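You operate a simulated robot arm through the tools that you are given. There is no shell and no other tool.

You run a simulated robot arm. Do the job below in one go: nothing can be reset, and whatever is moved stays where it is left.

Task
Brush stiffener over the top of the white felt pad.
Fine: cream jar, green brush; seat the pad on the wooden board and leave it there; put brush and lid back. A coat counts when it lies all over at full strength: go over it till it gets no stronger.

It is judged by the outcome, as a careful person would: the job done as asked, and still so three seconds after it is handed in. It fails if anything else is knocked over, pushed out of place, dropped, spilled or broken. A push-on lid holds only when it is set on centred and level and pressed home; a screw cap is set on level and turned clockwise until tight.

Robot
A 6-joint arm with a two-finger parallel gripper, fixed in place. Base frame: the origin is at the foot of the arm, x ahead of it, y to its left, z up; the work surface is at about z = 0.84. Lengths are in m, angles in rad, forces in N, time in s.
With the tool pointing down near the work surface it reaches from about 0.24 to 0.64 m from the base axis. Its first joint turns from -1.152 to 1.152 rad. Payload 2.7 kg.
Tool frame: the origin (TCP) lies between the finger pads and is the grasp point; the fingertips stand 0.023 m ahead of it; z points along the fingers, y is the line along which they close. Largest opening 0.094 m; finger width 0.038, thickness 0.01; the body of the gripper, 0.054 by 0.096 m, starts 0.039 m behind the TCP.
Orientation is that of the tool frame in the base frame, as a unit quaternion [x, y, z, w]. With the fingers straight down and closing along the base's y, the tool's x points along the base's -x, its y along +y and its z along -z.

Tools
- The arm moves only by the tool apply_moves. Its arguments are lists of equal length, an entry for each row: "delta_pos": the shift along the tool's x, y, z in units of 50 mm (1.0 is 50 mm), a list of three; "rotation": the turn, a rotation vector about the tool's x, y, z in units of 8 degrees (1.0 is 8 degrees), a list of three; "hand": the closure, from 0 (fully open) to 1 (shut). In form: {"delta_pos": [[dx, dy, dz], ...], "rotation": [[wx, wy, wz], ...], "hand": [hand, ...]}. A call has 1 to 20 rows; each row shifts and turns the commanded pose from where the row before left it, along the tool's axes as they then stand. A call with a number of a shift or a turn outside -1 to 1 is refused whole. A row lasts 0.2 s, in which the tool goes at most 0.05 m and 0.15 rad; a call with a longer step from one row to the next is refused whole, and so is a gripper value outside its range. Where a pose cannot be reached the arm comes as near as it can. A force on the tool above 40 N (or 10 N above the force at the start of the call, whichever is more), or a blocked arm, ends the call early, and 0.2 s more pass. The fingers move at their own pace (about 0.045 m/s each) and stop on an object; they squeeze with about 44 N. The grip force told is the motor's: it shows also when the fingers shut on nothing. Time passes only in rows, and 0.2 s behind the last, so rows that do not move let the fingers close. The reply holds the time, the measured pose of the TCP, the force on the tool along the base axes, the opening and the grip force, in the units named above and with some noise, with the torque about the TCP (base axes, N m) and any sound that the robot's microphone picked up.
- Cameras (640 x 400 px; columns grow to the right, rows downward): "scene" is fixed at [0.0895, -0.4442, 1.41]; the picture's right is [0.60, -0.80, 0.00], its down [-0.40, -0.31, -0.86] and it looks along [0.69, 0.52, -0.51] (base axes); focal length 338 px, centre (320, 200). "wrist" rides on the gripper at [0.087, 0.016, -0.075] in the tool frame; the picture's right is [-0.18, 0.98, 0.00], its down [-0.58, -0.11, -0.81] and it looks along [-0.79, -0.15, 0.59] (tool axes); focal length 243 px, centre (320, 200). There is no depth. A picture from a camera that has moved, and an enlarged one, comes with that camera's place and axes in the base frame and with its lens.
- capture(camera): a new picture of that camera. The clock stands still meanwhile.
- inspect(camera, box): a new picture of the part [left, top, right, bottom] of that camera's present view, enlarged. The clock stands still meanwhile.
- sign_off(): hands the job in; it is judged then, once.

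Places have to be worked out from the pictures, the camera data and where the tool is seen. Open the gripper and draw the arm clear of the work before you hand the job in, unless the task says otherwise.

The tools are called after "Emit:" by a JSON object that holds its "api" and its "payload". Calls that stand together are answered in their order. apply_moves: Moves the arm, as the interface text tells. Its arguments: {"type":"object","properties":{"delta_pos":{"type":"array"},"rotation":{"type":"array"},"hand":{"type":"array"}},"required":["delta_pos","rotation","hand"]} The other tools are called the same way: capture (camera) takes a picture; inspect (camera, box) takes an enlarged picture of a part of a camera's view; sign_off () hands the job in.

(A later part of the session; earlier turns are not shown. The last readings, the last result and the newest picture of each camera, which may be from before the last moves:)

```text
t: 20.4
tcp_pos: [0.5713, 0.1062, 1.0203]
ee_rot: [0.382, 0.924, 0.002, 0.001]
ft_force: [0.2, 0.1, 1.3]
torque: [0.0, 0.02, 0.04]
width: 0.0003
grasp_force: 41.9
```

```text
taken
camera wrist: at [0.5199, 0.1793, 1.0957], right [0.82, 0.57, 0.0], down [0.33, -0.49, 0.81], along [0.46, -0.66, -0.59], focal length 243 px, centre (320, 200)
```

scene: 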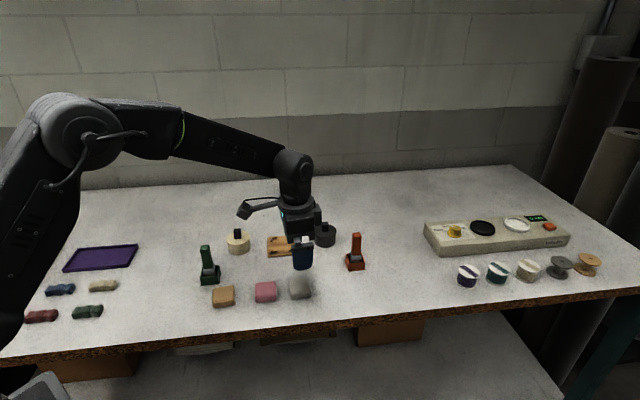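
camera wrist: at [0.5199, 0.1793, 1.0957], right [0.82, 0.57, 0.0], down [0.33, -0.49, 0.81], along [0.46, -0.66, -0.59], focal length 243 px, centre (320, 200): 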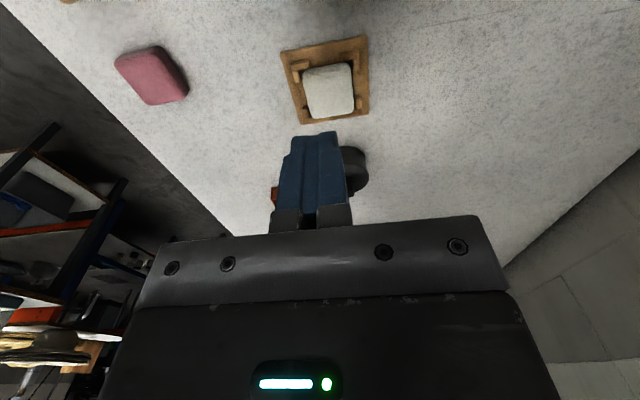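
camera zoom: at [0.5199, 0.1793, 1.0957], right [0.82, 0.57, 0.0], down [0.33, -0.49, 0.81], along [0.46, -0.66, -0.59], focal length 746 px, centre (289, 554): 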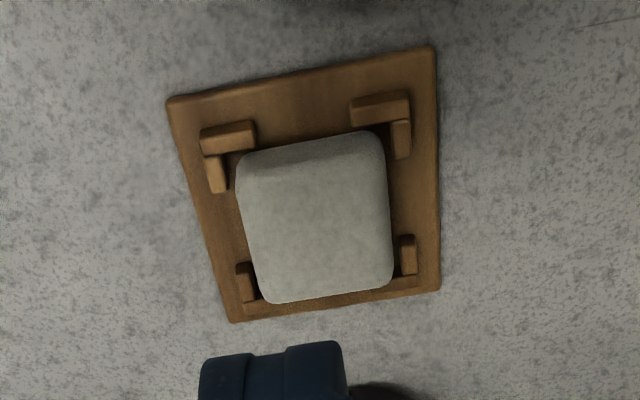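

The pad is centred in the pocket with roughly 2–3 mm all round, and its rounded bottom edge is on the board, so it's seated. Next I'll move above the cream jar, at about (0.527, 0.157), to examine the lid and knob.

Emit:
{"api": "apply_moves", "payload": {"delta_pos": [[0.45, 0.03, 0.13], [0.45, 0.03, 0.13], [0.45, 0.03, 0.13], [0, 0, 0]], "rotation": [[0, 0, 0], [0, 0, 0], [0, 0, 0], [0, 0, 0]], "hand": [0, 0, 0, 0]}}

Emit:
{"api": "capture", "payload": {"camera": "wrist"}}

Emit:
{"api": "inspect", "payload": {"camera": "wrist", "box": [240, 0, 400, 100]}}

Emit:
{"api": "inspect", "payload": {"camera": "scene", "box": [210, 210, 270, 262]}}

```text
t: 21.4
tcp_pos: [0.5276, 0.1548, 0.9953]
ee_rot: [0.382, 0.924, 0.001, 0.0]
ft_force: [-0.4, -0.7, 0.8]
torque: [-0.02, -0.01, 0.02]
width: 0.0864
grasp_force: 0.1
```

```text
taken
camera wrist: at [0.4756, 0.2285, 1.0711], right [0.82, 0.57, 0.0], down [0.33, -0.49, 0.81], along [0.46, -0.66, -0.59], focal length 243 px, centre (320, 200)
```

wrist: 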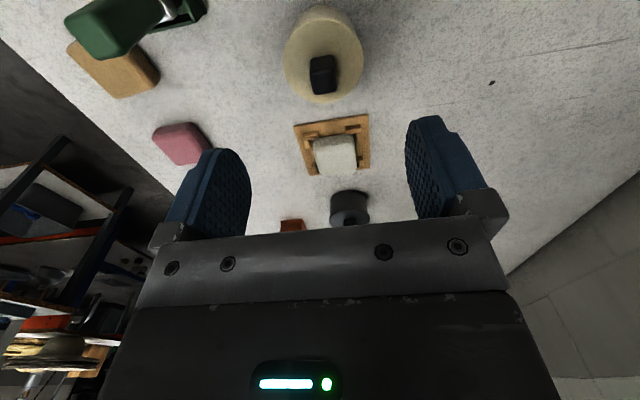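

```text
4.00 times, centred on (320, 50) of wrist
camera zoom: at [0.4756, 0.2285, 1.0711], right [0.82, 0.57, 0.0], down [0.33, -0.49, 0.81], along [0.46, -0.66, -0.59], focal length 970 px, centre (320, 800)
```

zoom: 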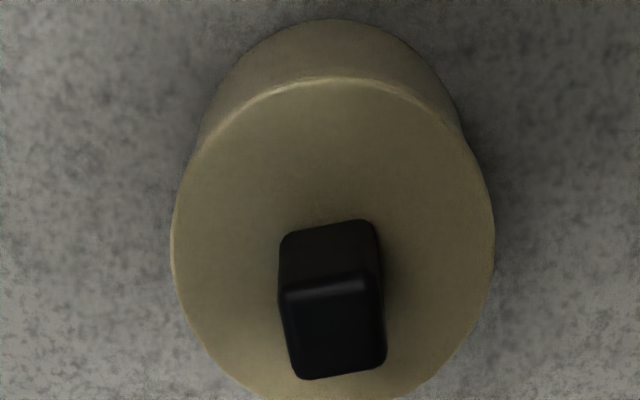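

```text
7.69 times, centred on (240, 236) of scene
camera zoom: at [0.0895, -0.4442, 1.41], right [0.6, -0.8, 0.0], down [-0.4, -0.31, -0.86], along [0.69, 0.52, -0.51], focal length 2602 px, centre (935, -77)
```

zoom: 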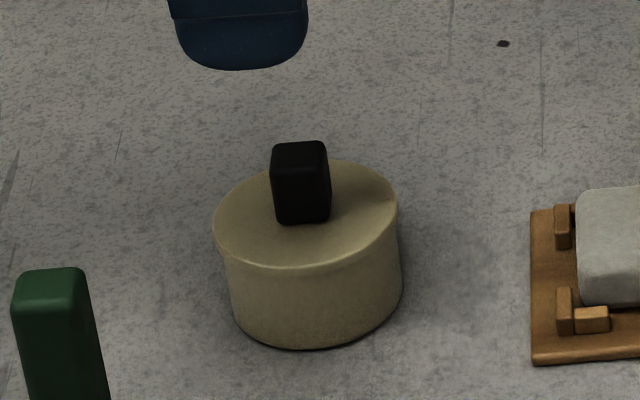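

The knob is about 17 mm wide, aligned with the tool and offset (-3.7, +2.2) mm, and the jar lid is a plain push-on type. I'll centre on the knob and descend until the tips are just above the lid.

Emit:
{"api": "apply_moves", "payload": {"delta_pos": [[-0.074, 0.044, 0.3], [0, 0, 0.5], [0, 0, 0.5], [0, 0, 0.4], [0, 0, 0.14], [0, 0, 0]], "rotation": [[0, 0, 0], [0, 0, 0], [0, 0, 0], [0, 0, 0], [0, 0, 0], [0, 0, 0]], "hand": [0.3, 0.3, 0.3, 0.3, 0.3, 0.3]}}

Emit:
{"api": "inspect", "payload": {"camera": "wrist", "box": [220, 60, 420, 220]}}

Emit:
{"api": "inspect", "payload": {"camera": "scene", "box": [210, 210, 270, 262]}}

```text
t: 22.8
tcp_pos: [0.5307, 0.157, 0.907]
ee_rot: [0.382, 0.924, 0.002, 0.001]
ft_force: [-0.5, -0.4, -0.9]
torque: [-0.01, -0.04, -0.02]
width: 0.0659
grasp_force: 0.1
```

```text
2.50 times, centred on (320, 140) of wrist
camera zoom: at [0.4791, 0.2295, 0.9824], right [0.82, 0.57, 0.0], down [0.33, -0.49, 0.81], along [0.46, -0.66, -0.59], focal length 606 px, centre (320, 350)
```

zoom: 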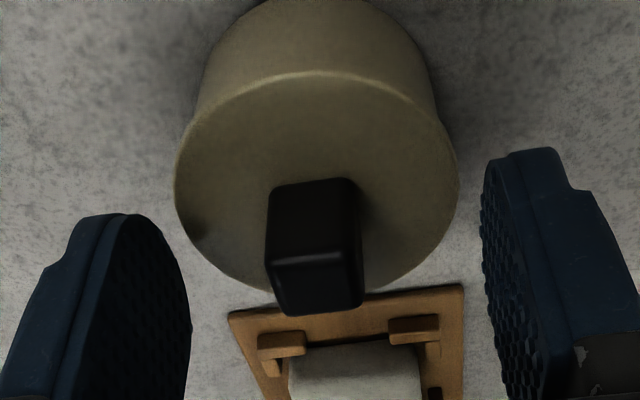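

```text
7.69 times, centred on (240, 236) of scene
camera zoom: at [0.0895, -0.4442, 1.41], right [0.6, -0.8, 0.0], down [-0.4, -0.31, -0.86], along [0.69, 0.52, -0.51], focal length 2602 px, centre (935, -77)
```

zoom: 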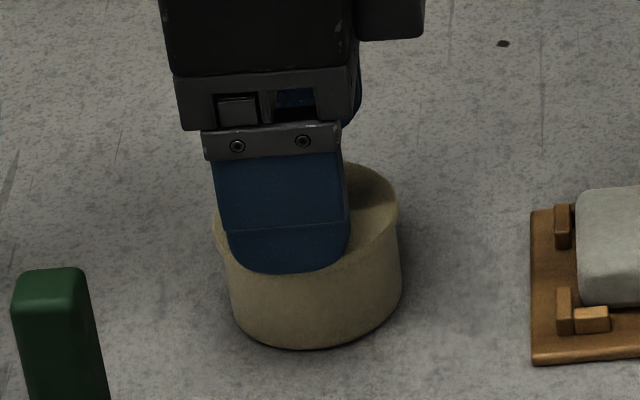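

The knob is between the fingers with tips just above the lid. I'll go 3 mm lower, close on the knob and then check.

Emit:
{"api": "apply_moves", "payload": {"delta_pos": [[0, 0, 0.06], [0, 0, 0], [0, 0, 0], [0, 0, 0], [0, 0, 0], [0, 0, 0]], "rotation": [[0, 0, 0], [0, 0, 0], [0, 0, 0], [0, 0, 0], [0, 0, 0], [0, 0, 0]], "hand": [0.3, 1, 1, 1, 1, 1]}}

Emit:
{"api": "inspect", "payload": {"camera": "wrist", "box": [220, 60, 420, 220]}}

Emit:
{"api": "inspect", "payload": {"camera": "scene", "box": [210, 210, 270, 262]}}

```text
t: 24.2
tcp_pos: [0.5295, 0.1569, 0.904]
ee_rot: [0.381, 0.925, 0.001, 0.0]
ft_force: [-1.0, -2.0, 1.3]
torque: [-0.07, 0.07, -0.02]
width: 0.0169
grasp_force: 43.5
```

```text
2.50 times, centred on (320, 140) of wrist
camera zoom: at [0.4785, 0.2298, 0.9787], right [0.82, 0.57, 0.0], down [0.33, -0.49, 0.81], along [0.46, -0.66, -0.59], focal length 606 px, centre (320, 350)
```

zoom: 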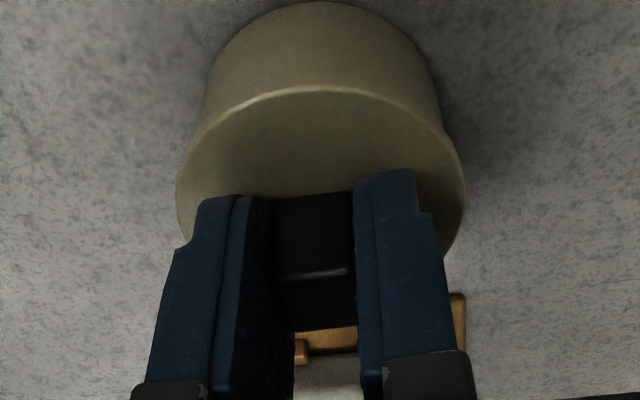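

```text
7.69 times, centred on (240, 236) of scene
camera zoom: at [0.0895, -0.4442, 1.41], right [0.6, -0.8, 0.0], down [-0.4, -0.31, -0.86], along [0.69, 0.52, -0.51], focal length 2602 px, centre (935, -77)
```

zoom: 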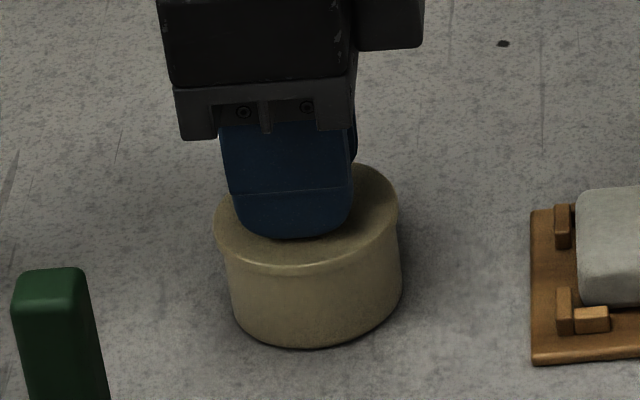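

The knob is gripped at 16.9 mm with the TCP at (0.530, 0.157, 0.904), and I'll remember that pose for the return. I'll pull straight up slowly.

Emit:
{"api": "apply_moves", "payload": {"delta_pos": [[0, 0, -0.04], [0, 0, -0.06], [0, 0, -0.1], [0, 0, -0.2], [0, 0, 0]], "rotation": [[0, 0, 0], [0, 0, 0], [0, 0, 0], [0, 0, 0], [0, 0, 0]], "hand": [1, 1, 1, 1, 1]}}

Emit:
{"api": "inspect", "payload": {"camera": "scene", "box": [210, 210, 270, 262]}}

Emit:
{"api": "inspect", "payload": {"camera": "wrist", "box": [220, 30, 420, 220]}}

```text
t: 25.4
tcp_pos: [0.5308, 0.1578, 0.9254]
ee_rot: [0.382, 0.924, 0.001, 0.0]
ft_force: [0.5, -0.1, -0.4]
torque: [0.0, -0.01, 0.03]
width: 0.017
grasp_force: 44.2
heard: snap
```

```text
7.69 times, centred on (240, 236) of scene
camera zoom: at [0.0895, -0.4442, 1.41], right [0.6, -0.8, 0.0], down [-0.4, -0.31, -0.86], along [0.69, 0.52, -0.51], focal length 2602 px, centre (935, -77)
```

zoom: 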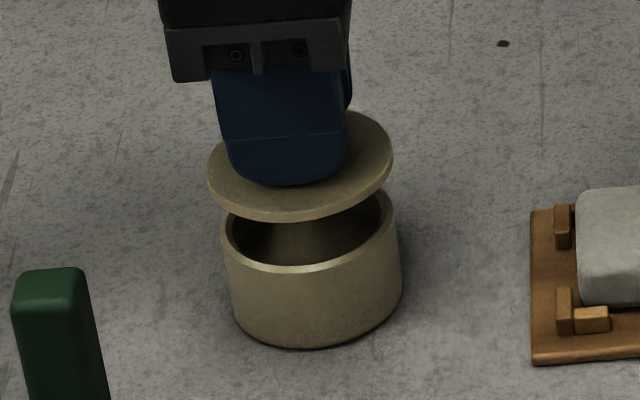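

```text
2.11 times, centred on (320, 125) of wrist
camera zoom: at [0.4794, 0.2301, 0.9999], right [0.82, 0.57, 0.0], down [0.33, -0.49, 0.81], along [0.46, -0.66, -0.59], focal length 511 px, centre (320, 358)
```

zoom: 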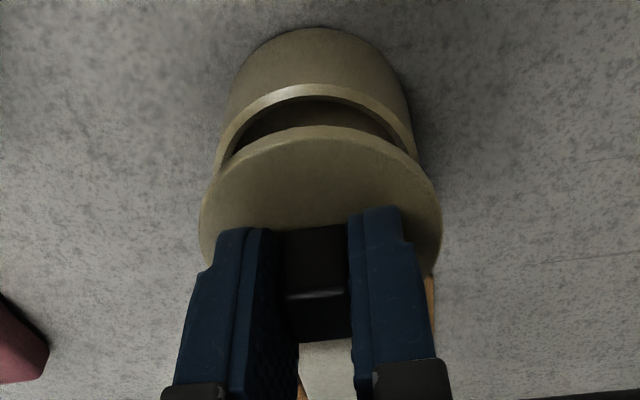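

The lid came free with a snap and hangs level. I'll carry it up and over to the empty spot where the pad was, near (0.505, -0.078).

Emit:
{"api": "apply_moves", "payload": {"delta_pos": [[0, 0, -0.5], [0, 0, -0.8], [0, 0, -0.3], [-0.495, -0.617, 0], [-0.495, -0.617, 0], [-0.495, -0.617, 0], [-0.495, -0.617, 0], [-0.495, -0.617, 0], [-0.495, -0.617, 0], [0, 0, 0]], "rotation": [[0, 0, 0], [0, 0, 0], [0, 0, 0], [0, 0, 0], [0, 0, 0], [0, 0, 0], [0, 0, 0], [0, 0, 0], [0, 0, 0], [0, 0, 0]], "hand": [1, 1, 1, 1, 1, 1, 1, 1, 1, 1]}}

Emit:
{"api": "capture", "payload": {"camera": "scene"}}

Emit:
{"api": "capture", "payload": {"camera": "wrist"}}

```text
t: 27.6
tcp_pos: [0.5086, -0.08, 1.0037]
ee_rot: [0.382, 0.924, 0.001, 0.001]
ft_force: [1.1, -0.4, -0.5]
torque: [-0.02, 0.02, -0.02]
width: 0.0169
grasp_force: 44.0
```

```text
taken
```

scene: 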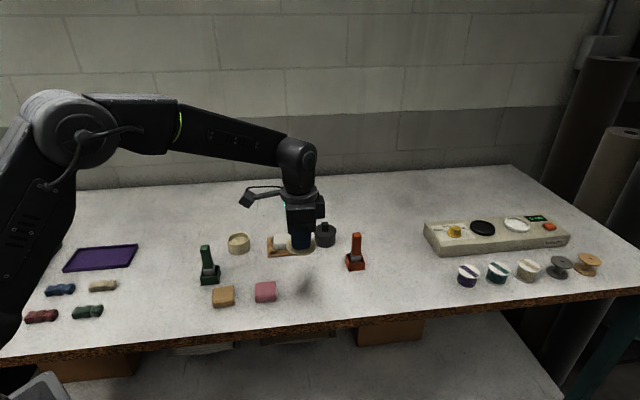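

```text
taken
camera wrist: at [0.457, -0.0068, 1.0786], right [0.82, 0.57, 0.0], down [0.33, -0.49, 0.81], along [0.46, -0.66, -0.59], focal length 243 px, centre (320, 200)
```

wrist: 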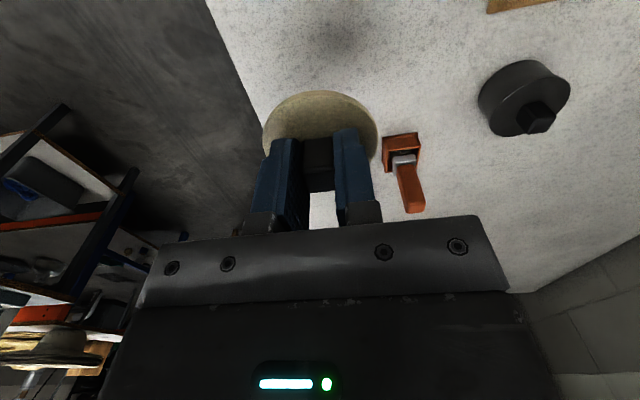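

The spot below is clear. I'll lower the lid quickly to about TCP 0.889, then feel for the table.

Emit:
{"api": "apply_moves", "payload": {"delta_pos": [[0, 0, 0.6], [0, 0, 0.7], [0, 0, 0.6], [0, 0, 0.3], [0, 0, 0.08], [0, 0, 0]], "rotation": [[0, 0, 0], [0, 0, 0], [0, 0, 0], [0, 0, 0], [0, 0, 0], [0, 0, 0]], "hand": [1, 1, 1, 1, 1, 1]}}

Emit:
{"api": "inspect", "payload": {"camera": "scene", "box": [260, 250, 340, 310]}}

```text
t: 29.0
tcp_pos: [0.5052, -0.0809, 0.8875]
ee_rot: [0.382, 0.924, 0.001, 0.001]
ft_force: [-0.3, 0.3, 0.8]
torque: [-0.02, -0.01, 0.04]
width: 0.0168
grasp_force: 44.2
```

```text
6.67 times, centred on (300, 280) of scene
camera zoom: at [0.0895, -0.4442, 1.41], right [0.6, -0.8, 0.0], down [-0.4, -0.31, -0.86], along [0.69, 0.52, -0.51], focal length 2255 px, centre (453, -333)
```

zoom: 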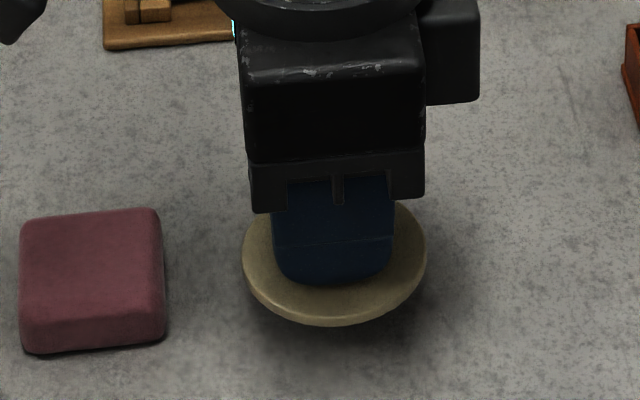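

The lid is still a little above the table. I'll lower in 2 mm steps until I feel contact.

Emit:
{"api": "apply_moves", "payload": {"delta_pos": [[0, 0, 0.05], [0, 0, 0.05], [0, 0, 0.04], [0, 0, 0]], "rotation": [[0, 0, 0], [0, 0, 0], [0, 0, 0], [0, 0, 0]], "hand": [1, 1, 1, 1]}}

```text
t: 30.0
tcp_pos: [0.5054, -0.0809, 0.8814]
ee_rot: [0.382, 0.924, 0.001, 0.0]
ft_force: [-0.2, 0.6, 0.0]
torque: [0.02, -0.01, -0.03]
width: 0.0173
grasp_force: 43.8
```

Emit:
{"api": "apply_moves", "payload": {"delta_pos": [[0, 0, 0.04], [0, 0, 0.03], [0, 0, 0.03], [0, 0, 0]], "rotation": [[0, 0, 0], [0, 0, 0], [0, 0, 0], [0, 0, 0]], "hand": [1, 1, 1, 1]}}

Emit:
{"api": "inspect", "payload": {"camera": "scene", "box": [260, 250, 340, 310]}}

```text
t: 31.0
tcp_pos: [0.5066, -0.0802, 0.8764]
ee_rot: [0.382, 0.924, 0.002, 0.001]
ft_force: [0.0, 0.5, 0.5]
torque: [-0.03, 0.01, -0.03]
width: 0.017
grasp_force: 43.6
```

```text
6.67 times, centred on (300, 280) of scene
camera zoom: at [0.0895, -0.4442, 1.41], right [0.6, -0.8, 0.0], down [-0.4, -0.31, -0.86], along [0.69, 0.52, -0.51], focal length 2255 px, centre (453, -333)
```

zoom: 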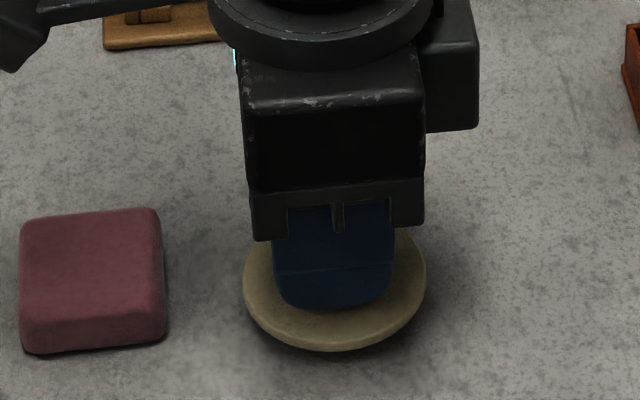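

There's still a small shadow gap, so I'll continue a few more millimetres while watching the force.

Emit:
{"api": "apply_moves", "payload": {"delta_pos": [[0, 0, 0.03], [0, 0, 0.03], [0, 0, 0]], "rotation": [[0, 0, 0], [0, 0, 0], [0, 0, 0]], "hand": [1, 1, 1]}}

```text
t: 31.8
tcp_pos: [0.5034, -0.0802, 0.873]
ee_rot: [0.382, 0.924, 0.002, 0.0]
ft_force: [-1.8, 0.4, 0.8]
torque: [0.01, 0.07, 0.0]
width: 0.017
grasp_force: 44.1
```

Emit:
{"api": "apply_moves", "payload": {"delta_pos": [[0, 0, 0.03], [0, 0, 0]], "rotation": [[0, 0, 0], [0, 0, 0]], "hand": [1, 1]}}

Emit:
{"api": "inspect", "payload": {"camera": "scene", "box": [260, 250, 340, 310]}}

```text
t: 32.4
tcp_pos: [0.5068, -0.0792, 0.8724]
ee_rot: [0.382, 0.924, 0.002, 0.001]
ft_force: [-8.4, -0.2, 18.6]
torque: [-0.04, 0.33, -0.01]
width: 0.0171
grasp_force: 44.4
```

```text
6.67 times, centred on (300, 280) of scene
camera zoom: at [0.089, -0.4441, 1.4101], right [0.6, -0.8, 0.0], down [-0.4, -0.31, -0.86], along [0.69, 0.52, -0.51], focal length 2255 px, centre (453, -333)
```

zoom: 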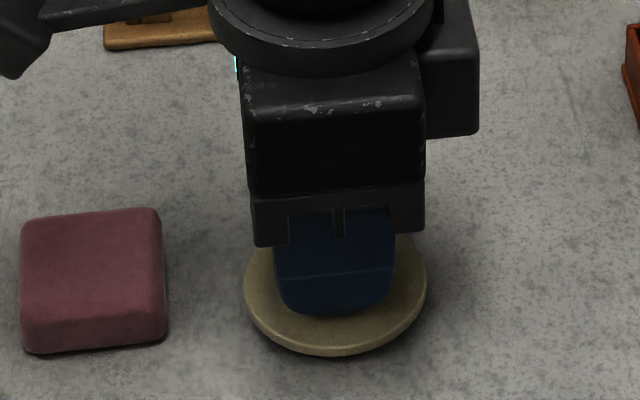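

The lid is on the table with 18 N of contact at TCP 0.872. I'll ease off 1 mm, open the fingers and lift away, noting this as the re-grip pose.

Emit:
{"api": "apply_moves", "payload": {"delta_pos": [[0, 0, -0.02], [0, 0, 0], [0, 0, 0], [0, 0, 0], [0, 0, -0.4], [0, 0, -0.8], [0, 0, -0.8], [0, 0, -0.5], [0, 0, 0]], "rotation": [[0, 0, 0], [0, 0, 0], [0, 0, 0], [0, 0, 0], [0, 0, 0], [0, 0, 0], [0, 0, 0], [0, 0, 0], [0, 0, 0]], "hand": [1, 0.4, 0.4, 0.4, 0.4, 0.4, 0.4, 0.4, 0.4]}}

Emit:
{"api": "inspect", "payload": {"camera": "scene", "box": [180, 210, 340, 310]}}

Emit:
{"api": "inspect", "payload": {"camera": "wrist", "box": [240, 0, 400, 100]}}

```text
t: 34.4
tcp_pos: [0.5038, -0.0789, 0.9946]
ee_rot: [0.381, 0.924, 0.002, 0.002]
ft_force: [0.4, -0.6, -0.2]
torque: [0.01, -0.01, 0.04]
width: 0.0561
grasp_force: 0.1
```

```text
4.00 times, centred on (260, 260) of scene
camera zoom: at [0.0895, -0.4442, 1.41], right [0.6, -0.8, 0.0], down [-0.4, -0.31, -0.86], along [0.69, 0.52, -0.51], focal length 1353 px, centre (560, -40)
```

zoom: 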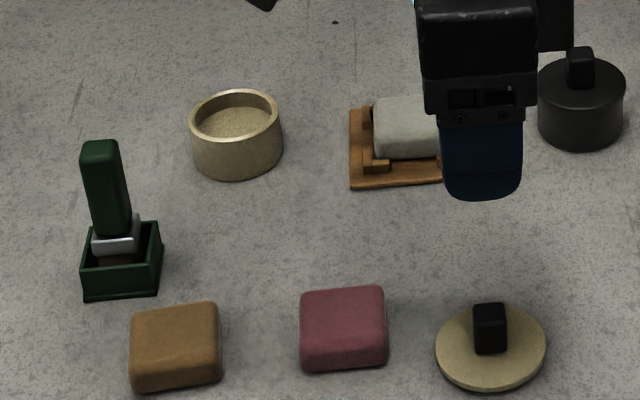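

```text
4.00 times, centred on (320, 50) of wrist
camera zoom: at [0.4528, -0.006, 1.0706], right [0.82, 0.57, 0.0], down [0.33, -0.49, 0.81], along [0.46, -0.66, -0.59], focal length 970 px, centre (320, 800)
```

zoom: 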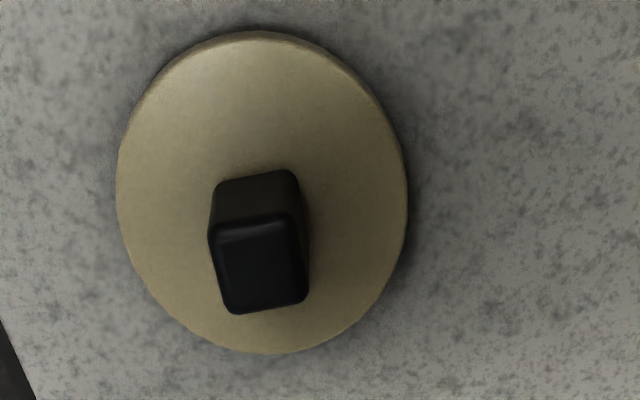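

The lid rests flat on the table, but it shifted slightly as it was released and is now at about (0.497, -0.091). Now I'll look into the open jar and at the green brush.

Emit:
{"api": "inspect", "payload": {"camera": "scene", "box": [222, 228, 258, 258]}}

Emit:
{"api": "inspect", "payload": {"camera": "scene", "box": [190, 238, 238, 290]}}

Emit:
{"api": "inspect", "payload": {"camera": "scene", "box": [335, 225, 380, 275]}}

```text
13.33 times, centred on (240, 243) of scene
camera zoom: at [0.0895, -0.4442, 1.41], right [0.6, -0.8, 0.0], down [-0.4, -0.31, -0.86], along [0.69, 0.52, -0.51], focal length 4510 px, centre (1387, -373)
```

zoom: 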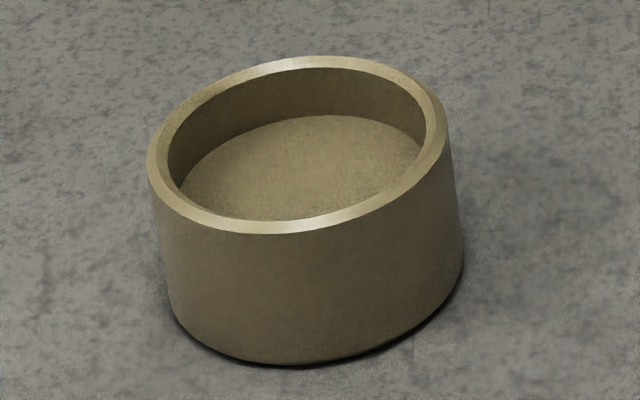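

```text
7.69 times, centred on (214, 264) of scene
camera zoom: at [0.0895, -0.4442, 1.41], right [0.6, -0.8, 0.0], down [-0.4, -0.31, -0.86], along [0.69, 0.52, -0.51], focal length 2602 px, centre (1135, -292)
```

zoom: 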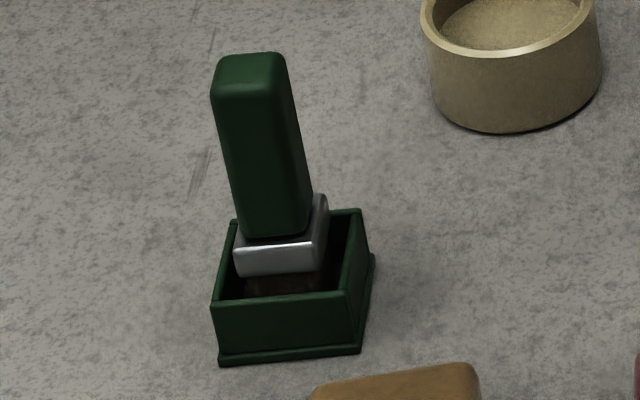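

```text
8.00 times, centred on (358, 250) of scene
camera zoom: at [0.0895, -0.4442, 1.41], right [0.6, -0.8, 0.0], down [-0.4, -0.31, -0.86], along [0.69, 0.52, -0.51], focal length 2706 px, centre (20, -200)
```

zoom: 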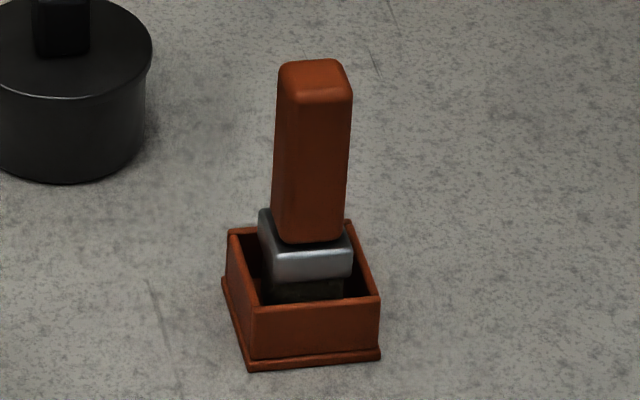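

The jar is open with stiffener about 11 mm below the rim. The green brush stands vertical near (0.413, 0.126), with the handle top at about 0.931 and the ferrule at about 0.87. I'll move above it for a close look.

Emit:
{"api": "apply_moves", "payload": {"delta_pos": [[0, 0, -0.7], [0.696, 0.268, 0], [0.696, 0.268, 0], [0.696, 0.268, 0], [0.696, 0.268, 0], [0.696, 0.268, 0], [0.696, 0.268, 0], [0, 0, 0]], "rotation": [[0, 0, 0], [0, 0, 0], [0, 0, 0], [0, 0, 0], [0, 0, 0], [0, 0, 0], [0, 0, 0], [0, 0, 0]], "hand": [0.3, 0.3, 0.3, 0.3, 0.3, 0.3, 0.3, 0.3]}}

Emit:
{"api": "capture", "payload": {"camera": "wrist"}}

Emit:
{"api": "inspect", "payload": {"camera": "wrist", "box": [250, 0, 390, 130]}}

Emit:
{"api": "inspect", "payload": {"camera": "scene", "box": [180, 200, 260, 290]}}

```text
t: 36.2
tcp_pos: [0.4173, 0.1234, 1.0308]
ee_rot: [0.381, 0.924, 0.003, 0.001]
ft_force: [0.9, 0.0, 0.5]
torque: [0.01, 0.01, -0.03]
width: 0.0658
grasp_force: 0.0
```

```text
taken
camera wrist: at [0.366, 0.1971, 1.1054], right [0.82, 0.57, 0.0], down [0.33, -0.49, 0.81], along [0.46, -0.66, -0.59], focal length 243 px, centre (320, 200)
```

wrist: 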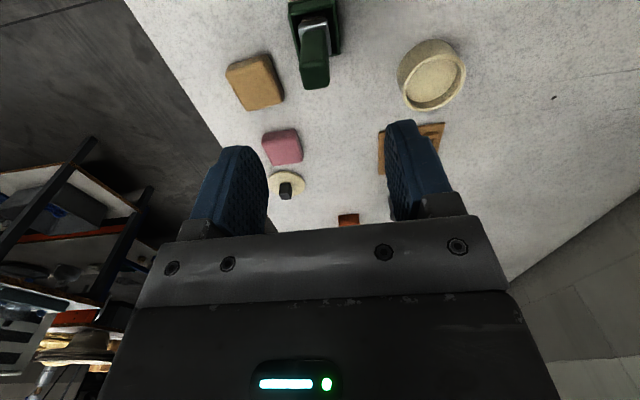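

```text
3.08 times, centred on (320, 65) of wrist
camera zoom: at [0.366, 0.1971, 1.1054], right [0.82, 0.57, 0.0], down [0.33, -0.49, 0.81], along [0.46, -0.66, -0.59], focal length 746 px, centre (320, 615)
```

zoom: 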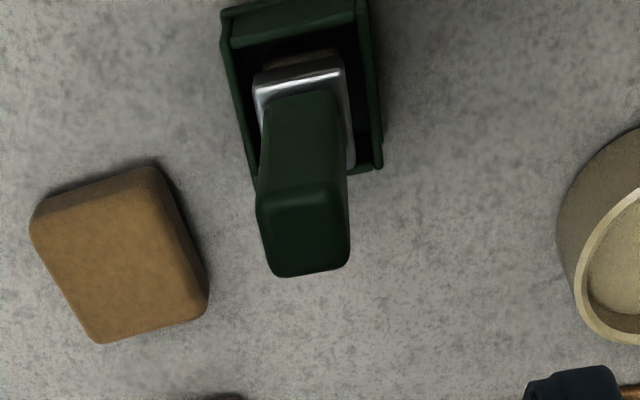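

```text
4.44 times, centred on (220, 245) of scene
camera zoom: at [0.0895, -0.4442, 1.41], right [0.6, -0.8, 0.0], down [-0.4, -0.31, -0.86], along [0.69, 0.52, -0.51], focal length 1503 px, centre (764, 0)
```

zoom: 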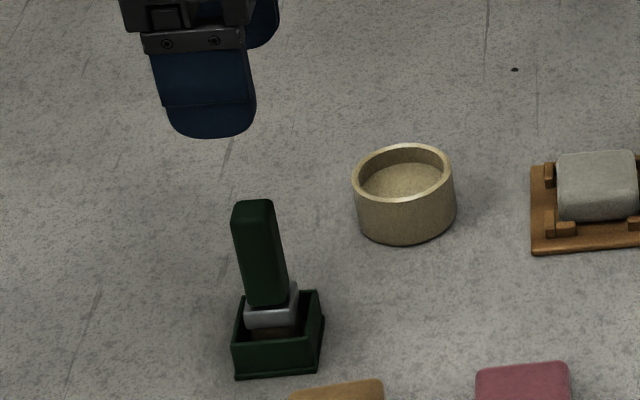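

The handle is about 20×17 mm with its axis at tool offset (+1.5, -3.3) mm, aligned with the fingers. I'll centre on it and descend to grip the handle at about TCP 0.908.

Emit:
{"api": "apply_moves", "payload": {"delta_pos": [[0.03, -0.066, 0.2], [0, 0, 0.5], [0, 0, 0.6], [0, 0, 0.6], [0, 0, 0.45], [0, 0, 0.1], [0, 0, 0]], "rotation": [[0, 0, 0], [0, 0, 0], [0, 0, 0], [0, 0, 0], [0, 0, 0], [0, 0, 0], [0, 0, 0]], "hand": [0.3, 0.3, 0.3, 0.3, 0.3, 0.3, 0.3]}}

Emit:
{"api": "inspect", "payload": {"camera": "wrist", "box": [220, 30, 420, 230]}}

Emit:
{"api": "inspect", "payload": {"camera": "scene", "box": [180, 215, 250, 290]}}

```text
t: 37.8
tcp_pos: [0.4146, 0.1211, 0.9088]
ee_rot: [0.381, 0.924, 0.002, 0.001]
ft_force: [0.7, -0.3, 0.0]
torque: [0.04, -0.03, 0.02]
width: 0.066
grasp_force: 0.0
```

```text
2.00 times, centred on (320, 130) of wrist
camera zoom: at [0.3617, 0.1958, 0.9847], right [0.82, 0.57, 0.0], down [0.33, -0.49, 0.81], along [0.46, -0.66, -0.59], focal length 485 px, centre (320, 340)
```

zoom: 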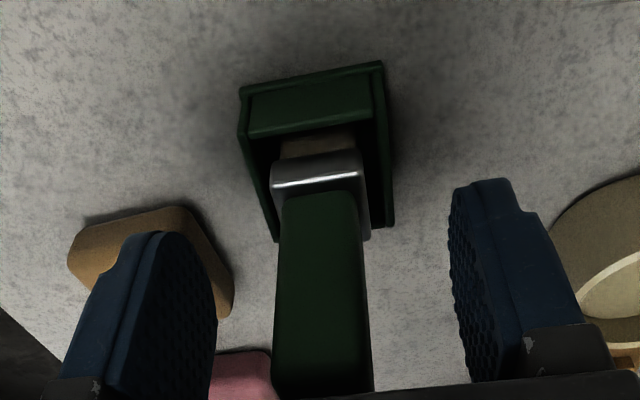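

```text
5.33 times, centred on (215, 252) of scene
camera zoom: at [0.0895, -0.4442, 1.41], right [0.6, -0.8, 0.0], down [-0.4, -0.31, -0.86], along [0.69, 0.52, -0.51], focal length 1804 px, centre (880, -80)
```

zoom: 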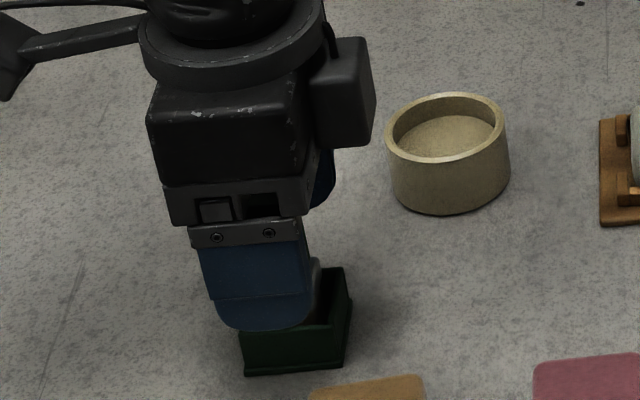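

The handle is centred between the fingers within 1 mm. I'll close the grip on it now.

Emit:
{"api": "apply_moves", "payload": {"delta_pos": [[0, 0, 0], [0, 0, 0], [0, 0, 0], [0, 0, 0], [0, 0, 0], [0, 0, 0]], "rotation": [[0, 0, 0], [0, 0, 0], [0, 0, 0], [0, 0, 0], [0, 0, 0], [0, 0, 0]], "hand": [1, 1, 1, 1, 1, 1]}}

Emit:
{"api": "inspect", "payload": {"camera": "wrist", "box": [220, 30, 420, 230]}}

Emit:
{"api": "inspect", "payload": {"camera": "scene", "box": [180, 215, 250, 290]}}

```text
t: 39.2
tcp_pos: [0.4127, 0.1217, 0.9092]
ee_rot: [0.383, 0.924, 0.002, 0.0]
ft_force: [0.8, -0.5, 0.1]
torque: [0.03, 0.03, 0.01]
width: 0.0192
grasp_force: 44.4
```

```text
2.00 times, centred on (320, 130) of wrist
camera zoom: at [0.3617, 0.1959, 0.9849], right [0.82, 0.57, 0.0], down [0.33, -0.49, 0.81], along [0.46, -0.66, -0.59], focal length 485 px, centre (320, 340)
```

zoom: 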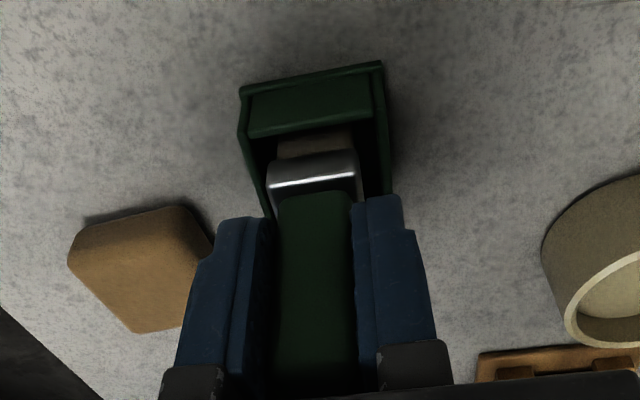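

```text
5.33 times, centred on (215, 252) of scene
camera zoom: at [0.0895, -0.4442, 1.41], right [0.6, -0.8, 0.0], down [-0.4, -0.31, -0.86], along [0.69, 0.52, -0.51], focal length 1804 px, centre (880, -80)
```

zoom: 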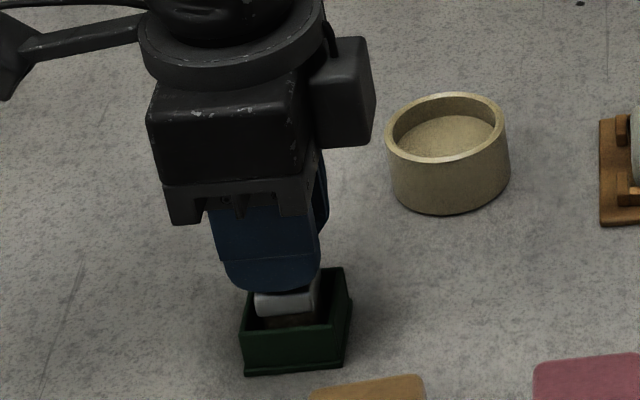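

The brush is held at 19.2 mm. I'll treat this pose as its parking spot for the return. I'll lift it straight up and check the bristles.

Emit:
{"api": "apply_moves", "payload": {"delta_pos": [[0, 0, -0.1], [0, 0, -0.3], [0, 0, -0.6], [0, 0, -0.6], [0, 0, 0]], "rotation": [[0, 0, 0], [0, 0, 0], [0, 0, 0], [0, 0, 0], [0, 0, 0]], "hand": [1, 1, 1, 1, 1]}}

Emit:
{"api": "inspect", "payload": {"camera": "wrist", "box": [220, 0, 420, 200]}}

Emit:
{"api": "inspect", "payload": {"camera": "scene", "box": [180, 200, 260, 290]}}

```text
t: 40.4
tcp_pos: [0.4107, 0.1249, 0.9898]
ee_rot: [0.381, 0.924, 0.001, 0.0]
ft_force: [0.4, -0.4, -0.2]
torque: [-0.01, -0.03, -0.02]
width: 0.0192
grasp_force: 43.8
```

```text
2.00 times, centred on (320, 100) of wrist
camera zoom: at [0.3592, 0.1991, 1.0648], right [0.82, 0.57, 0.0], down [0.33, -0.49, 0.81], along [0.46, -0.66, -0.59], focal length 485 px, centre (320, 400)
```

zoom: 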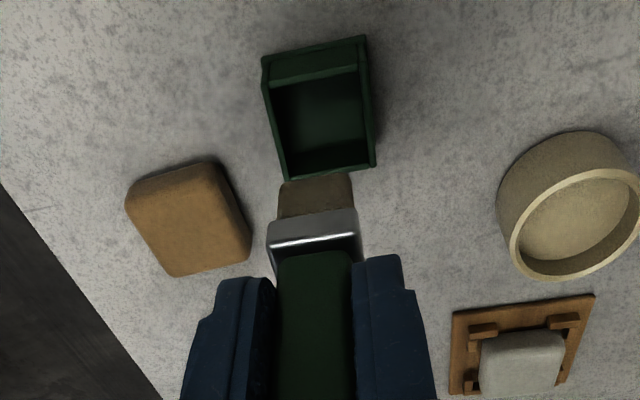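

```text
4.44 times, centred on (220, 245) of scene
camera zoom: at [0.0895, -0.4442, 1.41], right [0.6, -0.8, 0.0], down [-0.4, -0.31, -0.86], along [0.69, 0.52, -0.51], focal length 1503 px, centre (764, 0)
```

zoom: 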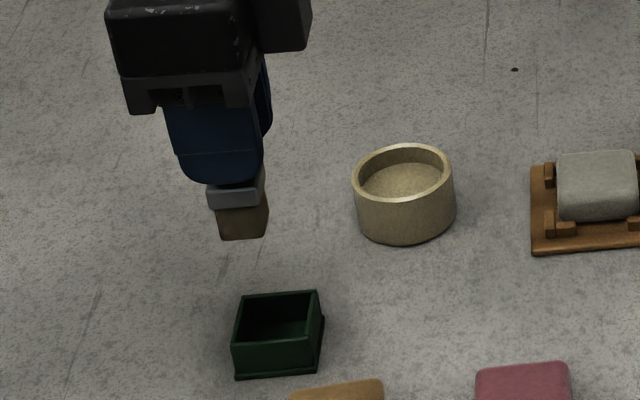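

The bristle block is about 21 mm wide, with its tips about 64 mm ahead of the TCP. I'll carry the brush over the jar, whose centre is at about (0.530, 0.1565), and check alignment before dipping.

Emit:
{"api": "apply_moves", "payload": {"delta_pos": [[-0.2975, 0.536, 0], [-0.2975, 0.536, 0], [-0.2975, 0.536, 0], [-0.2975, 0.536, 0], [0, 0, 0]], "rotation": [[0, 0, 0], [0, 0, 0], [0, 0, 0], [0, 0, 0], [0, 0, 0]], "hand": [1, 1, 1, 1, 1]}}

Emit:
{"api": "inspect", "payload": {"camera": "wrist", "box": [220, 0, 420, 200]}}

Emit:
{"api": "inspect", "payload": {"camera": "scene", "box": [210, 200, 290, 270]}}

```text
t: 41.6
tcp_pos: [0.53, 0.1572, 0.9891]
ee_rot: [0.382, 0.924, 0.001, 0.001]
ft_force: [0.1, 0.5, -0.4]
torque: [-0.02, -0.04, 0.01]
width: 0.019
grasp_force: 44.0
```

```text
2.00 times, centred on (320, 100) of wrist
camera zoom: at [0.4786, 0.2308, 1.0654], right [0.82, 0.57, 0.0], down [0.33, -0.49, 0.81], along [0.46, -0.66, -0.59], focal length 485 px, centre (320, 400)
```

zoom: 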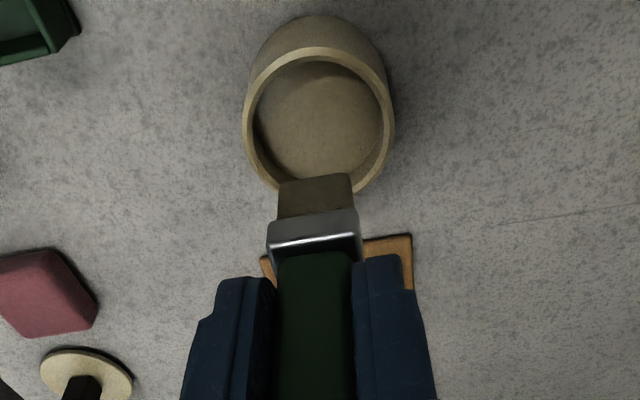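

```text
5.71 times, centred on (250, 235) of scene
camera zoom: at [0.0895, -0.4442, 1.41], right [0.6, -0.8, 0.0], down [-0.4, -0.31, -0.86], along [0.69, 0.52, -0.51], focal length 1933 px, centre (720, 0)
```

zoom: 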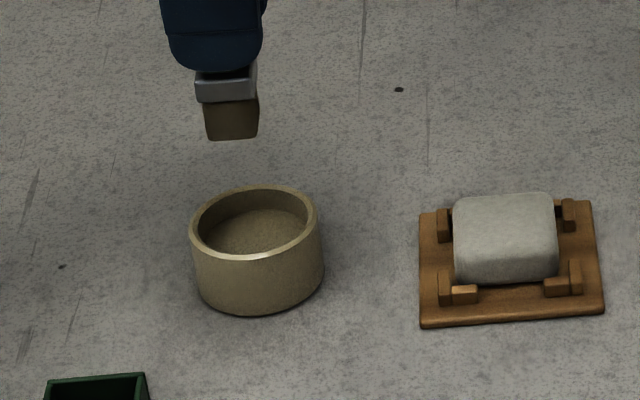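

The jar centre is within about 2 mm of the brush axis. I'll correct for that, lower the bristles into the jar to just above the stiffener surface, then ease in.

Emit:
{"api": "apply_moves", "payload": {"delta_pos": [[-0.04, 0.01, 0.3], [0, 0, 0.5], [0, 0, 0.3], [0, 0, 0.12], [0, 0, 0]], "rotation": [[0, 0, 0], [0, 0, 0], [0, 0, 0], [0, 0, 0], [0, 0, 0]], "hand": [1, 1, 1, 1, 1]}}

Emit:
{"api": "inspect", "payload": {"camera": "scene", "box": [215, 215, 270, 262]}}

Emit:
{"api": "inspect", "payload": {"camera": "wrist", "box": [220, 0, 420, 200]}}

```text
t: 42.8
tcp_pos: [0.5333, 0.1556, 0.9276]
ee_rot: [0.382, 0.924, 0.001, 0.001]
ft_force: [-0.3, -0.3, -0.3]
torque: [0.01, 0.0, -0.02]
width: 0.0192
grasp_force: 43.7
```

```text
8.51 times, centred on (242, 238) of scene
camera zoom: at [0.0895, -0.4442, 1.41], right [0.6, -0.8, 0.0], down [-0.4, -0.31, -0.86], along [0.69, 0.52, -0.51], focal length 2879 px, centre (980, -128)
```

zoom: 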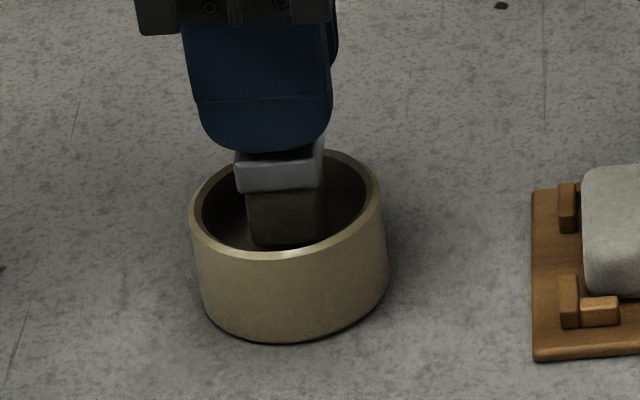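

```text
2.00 times, centred on (320, 100) of wrist
camera zoom: at [0.4807, 0.2291, 1.0041], right [0.82, 0.57, 0.0], down [0.33, -0.49, 0.81], along [0.46, -0.66, -0.59], focal length 485 px, centre (320, 400)
```

zoom: 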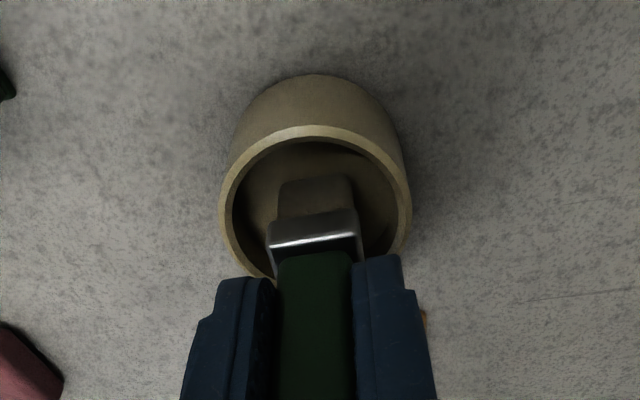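

The bristles are inside the jar, well clear of the walls and almost at the surface. I'll lower about 6 mm into the stiffener in small steps.

Emit:
{"api": "apply_moves", "payload": {"delta_pos": [[0, 0, 0.04], [0, 0, 0.04], [0, 0, 0.04], [0, 0, 0], [0, 0, 0]], "rotation": [[0, 0, 0], [0, 0, 0], [0, 0, 0], [0, 0, 0], [0, 0, 0]], "hand": [1, 1, 1, 1, 1]}}

Emit:
{"api": "inspect", "payload": {"camera": "scene", "box": [215, 215, 270, 262]}}

Emit:
{"api": "inspect", "payload": {"camera": "wrist", "box": [250, 30, 390, 150]}}

```text
t: 44.0
tcp_pos: [0.5318, 0.1568, 0.9258]
ee_rot: [0.382, 0.924, 0.004, 0.004]
ft_force: [-4.3, -5.0, 34.5]
torque: [-0.28, 0.39, 0.01]
width: 0.0192
grasp_force: 44.0
```

```text
8.51 times, centred on (242, 238) of scene
camera zoom: at [0.0888, -0.4445, 1.41], right [0.6, -0.8, 0.0], down [-0.4, -0.31, -0.86], along [0.69, 0.52, -0.51], focal length 2879 px, centre (980, -128)
```

zoom: 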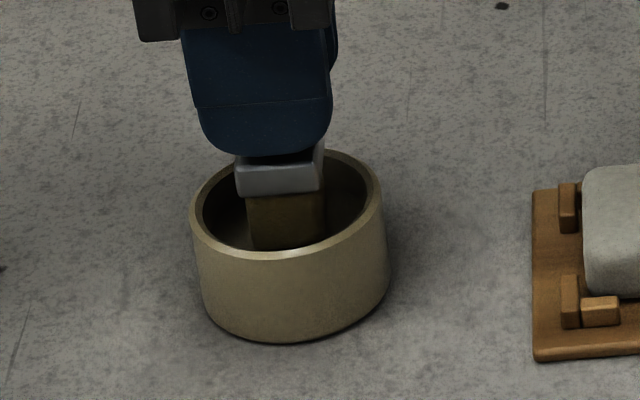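

```text
3.33 times, centred on (320, 90) of wrist
camera zoom: at [0.4798, 0.2295, 1.0022], right [0.82, 0.57, 0.01], down [0.33, -0.49, 0.81], along [0.46, -0.66, -0.59], focal length 809 px, centre (320, 567)
```

zoom: 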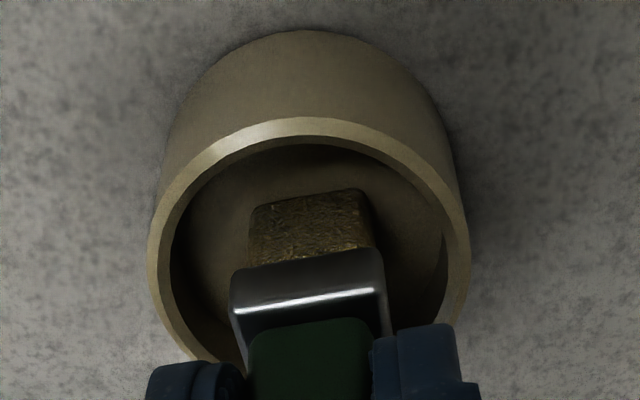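

I met a firm surface at TCP 0.926 with 34 N. The bristles changed to a wet golden look, so they picked up stiffener. I'll lift the brush straight out.

Emit:
{"api": "apply_moves", "payload": {"delta_pos": [[0, 0, -0.1], [0, 0, -0.1], [0, 0, -0.5], [0, 0, -0.7], [0, 0, 0]], "rotation": [[0, 0, 0], [0, 0, 0], [0, 0, 0], [0, 0, 0], [0, 0, 0]], "hand": [1, 1, 1, 1, 1]}}

Emit:
{"api": "inspect", "payload": {"camera": "wrist", "box": [220, 0, 420, 200]}}

Emit:
{"api": "inspect", "payload": {"camera": "scene", "box": [210, 200, 290, 270]}}

```text
t: 45.2
tcp_pos: [0.5315, 0.1553, 0.9948]
ee_rot: [0.382, 0.924, 0.001, 0.0]
ft_force: [1.0, -1.0, -0.4]
torque: [0.0, -0.01, 0.01]
width: 0.0191
grasp_force: 44.1
```

```text
2.00 times, centred on (320, 100) of wrist
camera zoom: at [0.4793, 0.2294, 1.071], right [0.82, 0.57, 0.0], down [0.33, -0.49, 0.81], along [0.46, -0.66, -0.59], focal length 485 px, centre (320, 400)
```

zoom: 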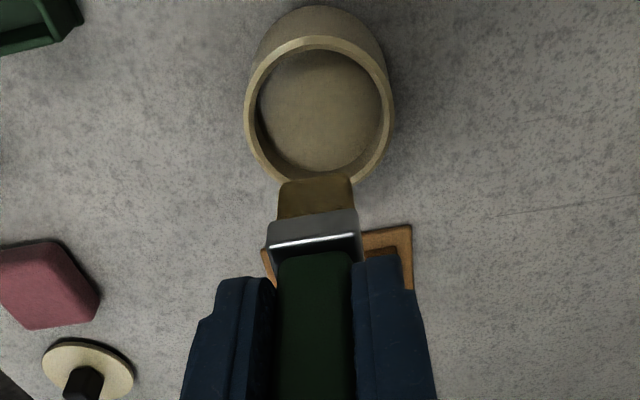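

```text
5.71 times, centred on (250, 235) of scene
camera zoom: at [0.0895, -0.4442, 1.41], right [0.6, -0.8, 0.0], down [-0.4, -0.31, -0.86], along [0.69, 0.52, -0.51], focal length 1933 px, centre (720, 0)
```

zoom: 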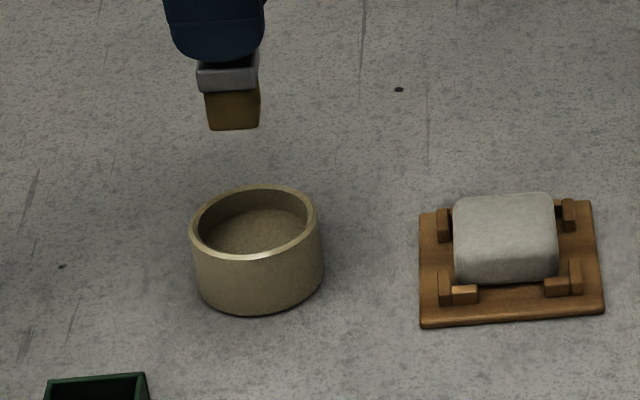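

The bristles are loaded and the jar hasn't moved. I'll carry the brush over to the pad's centre, staying above it, and check alignment.

Emit:
{"api": "apply_moves", "payload": {"delta_pos": [[-0.4636, -0.0256, 0], [-0.4636, -0.0256, 0], [-0.4636, -0.0256, 0], [-0.4636, -0.0256, 0], [-0.4636, -0.0256, 0], [0, 0, 0.4], [0, 0, 0.2], [0, 0, 0]], "rotation": [[0, 0, 0], [0, 0, 0], [0, 0, 0], [0, 0, 0], [0, 0, 0], [0, 0, 0], [0, 0, 0], [0, 0, 0]], "hand": [1, 1, 1, 1, 1, 1, 1, 1]}}

Emit:
{"api": "inspect", "payload": {"camera": "wrist", "box": [220, 0, 420, 200]}}

Emit:
{"api": "inspect", "payload": {"camera": "scene", "box": [250, 210, 320, 270]}}

```text
t: 47.0
tcp_pos: [0.6075, 0.0697, 0.9632]
ee_rot: [0.383, 0.924, 0.001, 0.0]
ft_force: [-0.1, -0.2, 0.1]
torque: [0.02, 0.0, 0.01]
width: 0.0195
grasp_force: 44.0
```

```text
2.00 times, centred on (320, 100) of wrist
camera zoom: at [0.5556, 0.1423, 1.0389], right [0.82, 0.57, 0.0], down [0.33, -0.49, 0.81], along [0.46, -0.66, -0.59], focal length 485 px, centre (320, 400)
```

zoom: 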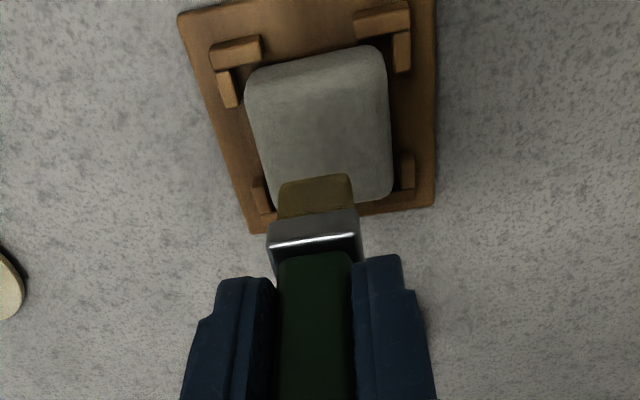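

```text
6.67 times, centred on (285, 240) of scene
camera zoom: at [0.0895, -0.4442, 1.41], right [0.6, -0.8, 0.0], down [-0.4, -0.31, -0.86], along [0.69, 0.52, -0.51], focal length 2255 px, centre (553, -67)
```

zoom: 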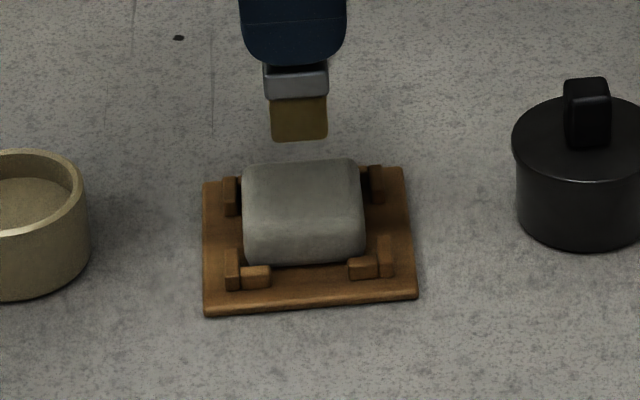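

The pad's centre is within about 1.5 mm of the brush axis. I'll lower toward the pad top and find first contact gently.

Emit:
{"api": "apply_moves", "payload": {"delta_pos": [[0.02, 0.02, 0.3], [0, 0, 0.2], [0, 0, 0.04], [0, 0, 0]], "rotation": [[0, 0, 0], [0, 0, 0], [0, 0, 0], [0, 0, 0]], "hand": [1, 1, 1, 1]}}

Emit:
{"api": "inspect", "payload": {"camera": "scene", "box": [255, 215, 315, 265]}}

```text
t: 48.0
tcp_pos: [0.6082, 0.0709, 0.9364]
ee_rot: [0.382, 0.924, 0.002, 0.0]
ft_force: [-0.7, -0.3, -0.8]
torque: [0.03, -0.02, 0.01]
width: 0.0191
grasp_force: 44.0
```

```text
8.00 times, centred on (285, 240) of scene
camera zoom: at [0.0895, -0.4442, 1.41], right [0.6, -0.8, 0.0], down [-0.4, -0.31, -0.86], along [0.69, 0.52, -0.51], focal length 2706 px, centre (600, -120)
```

zoom: 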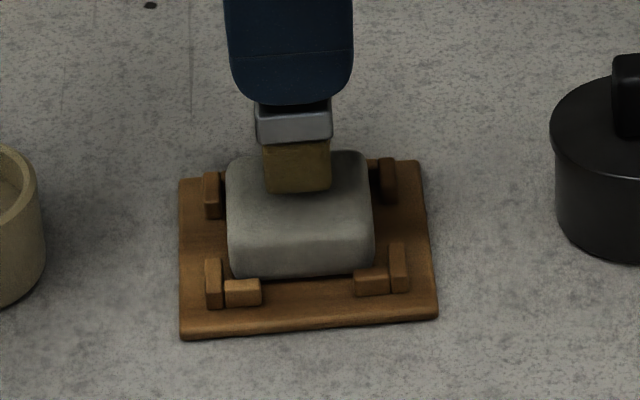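

No contact yet. I'll go on down in 1.5 mm steps.

Emit:
{"api": "apply_moves", "payload": {"delta_pos": [[0, 0, 0.03], [0, 0, 0.03], [0, 0, 0]], "rotation": [[0, 0, 0], [0, 0, 0], [0, 0, 0]], "hand": [1, 1, 1]}}

```text
t: 48.8
tcp_pos: [0.6099, 0.0696, 0.9316]
ee_rot: [0.382, 0.924, 0.002, 0.001]
ft_force: [-0.2, -0.3, 0.4]
torque: [0.04, 0.01, 0.02]
width: 0.0191
grasp_force: 44.3
```

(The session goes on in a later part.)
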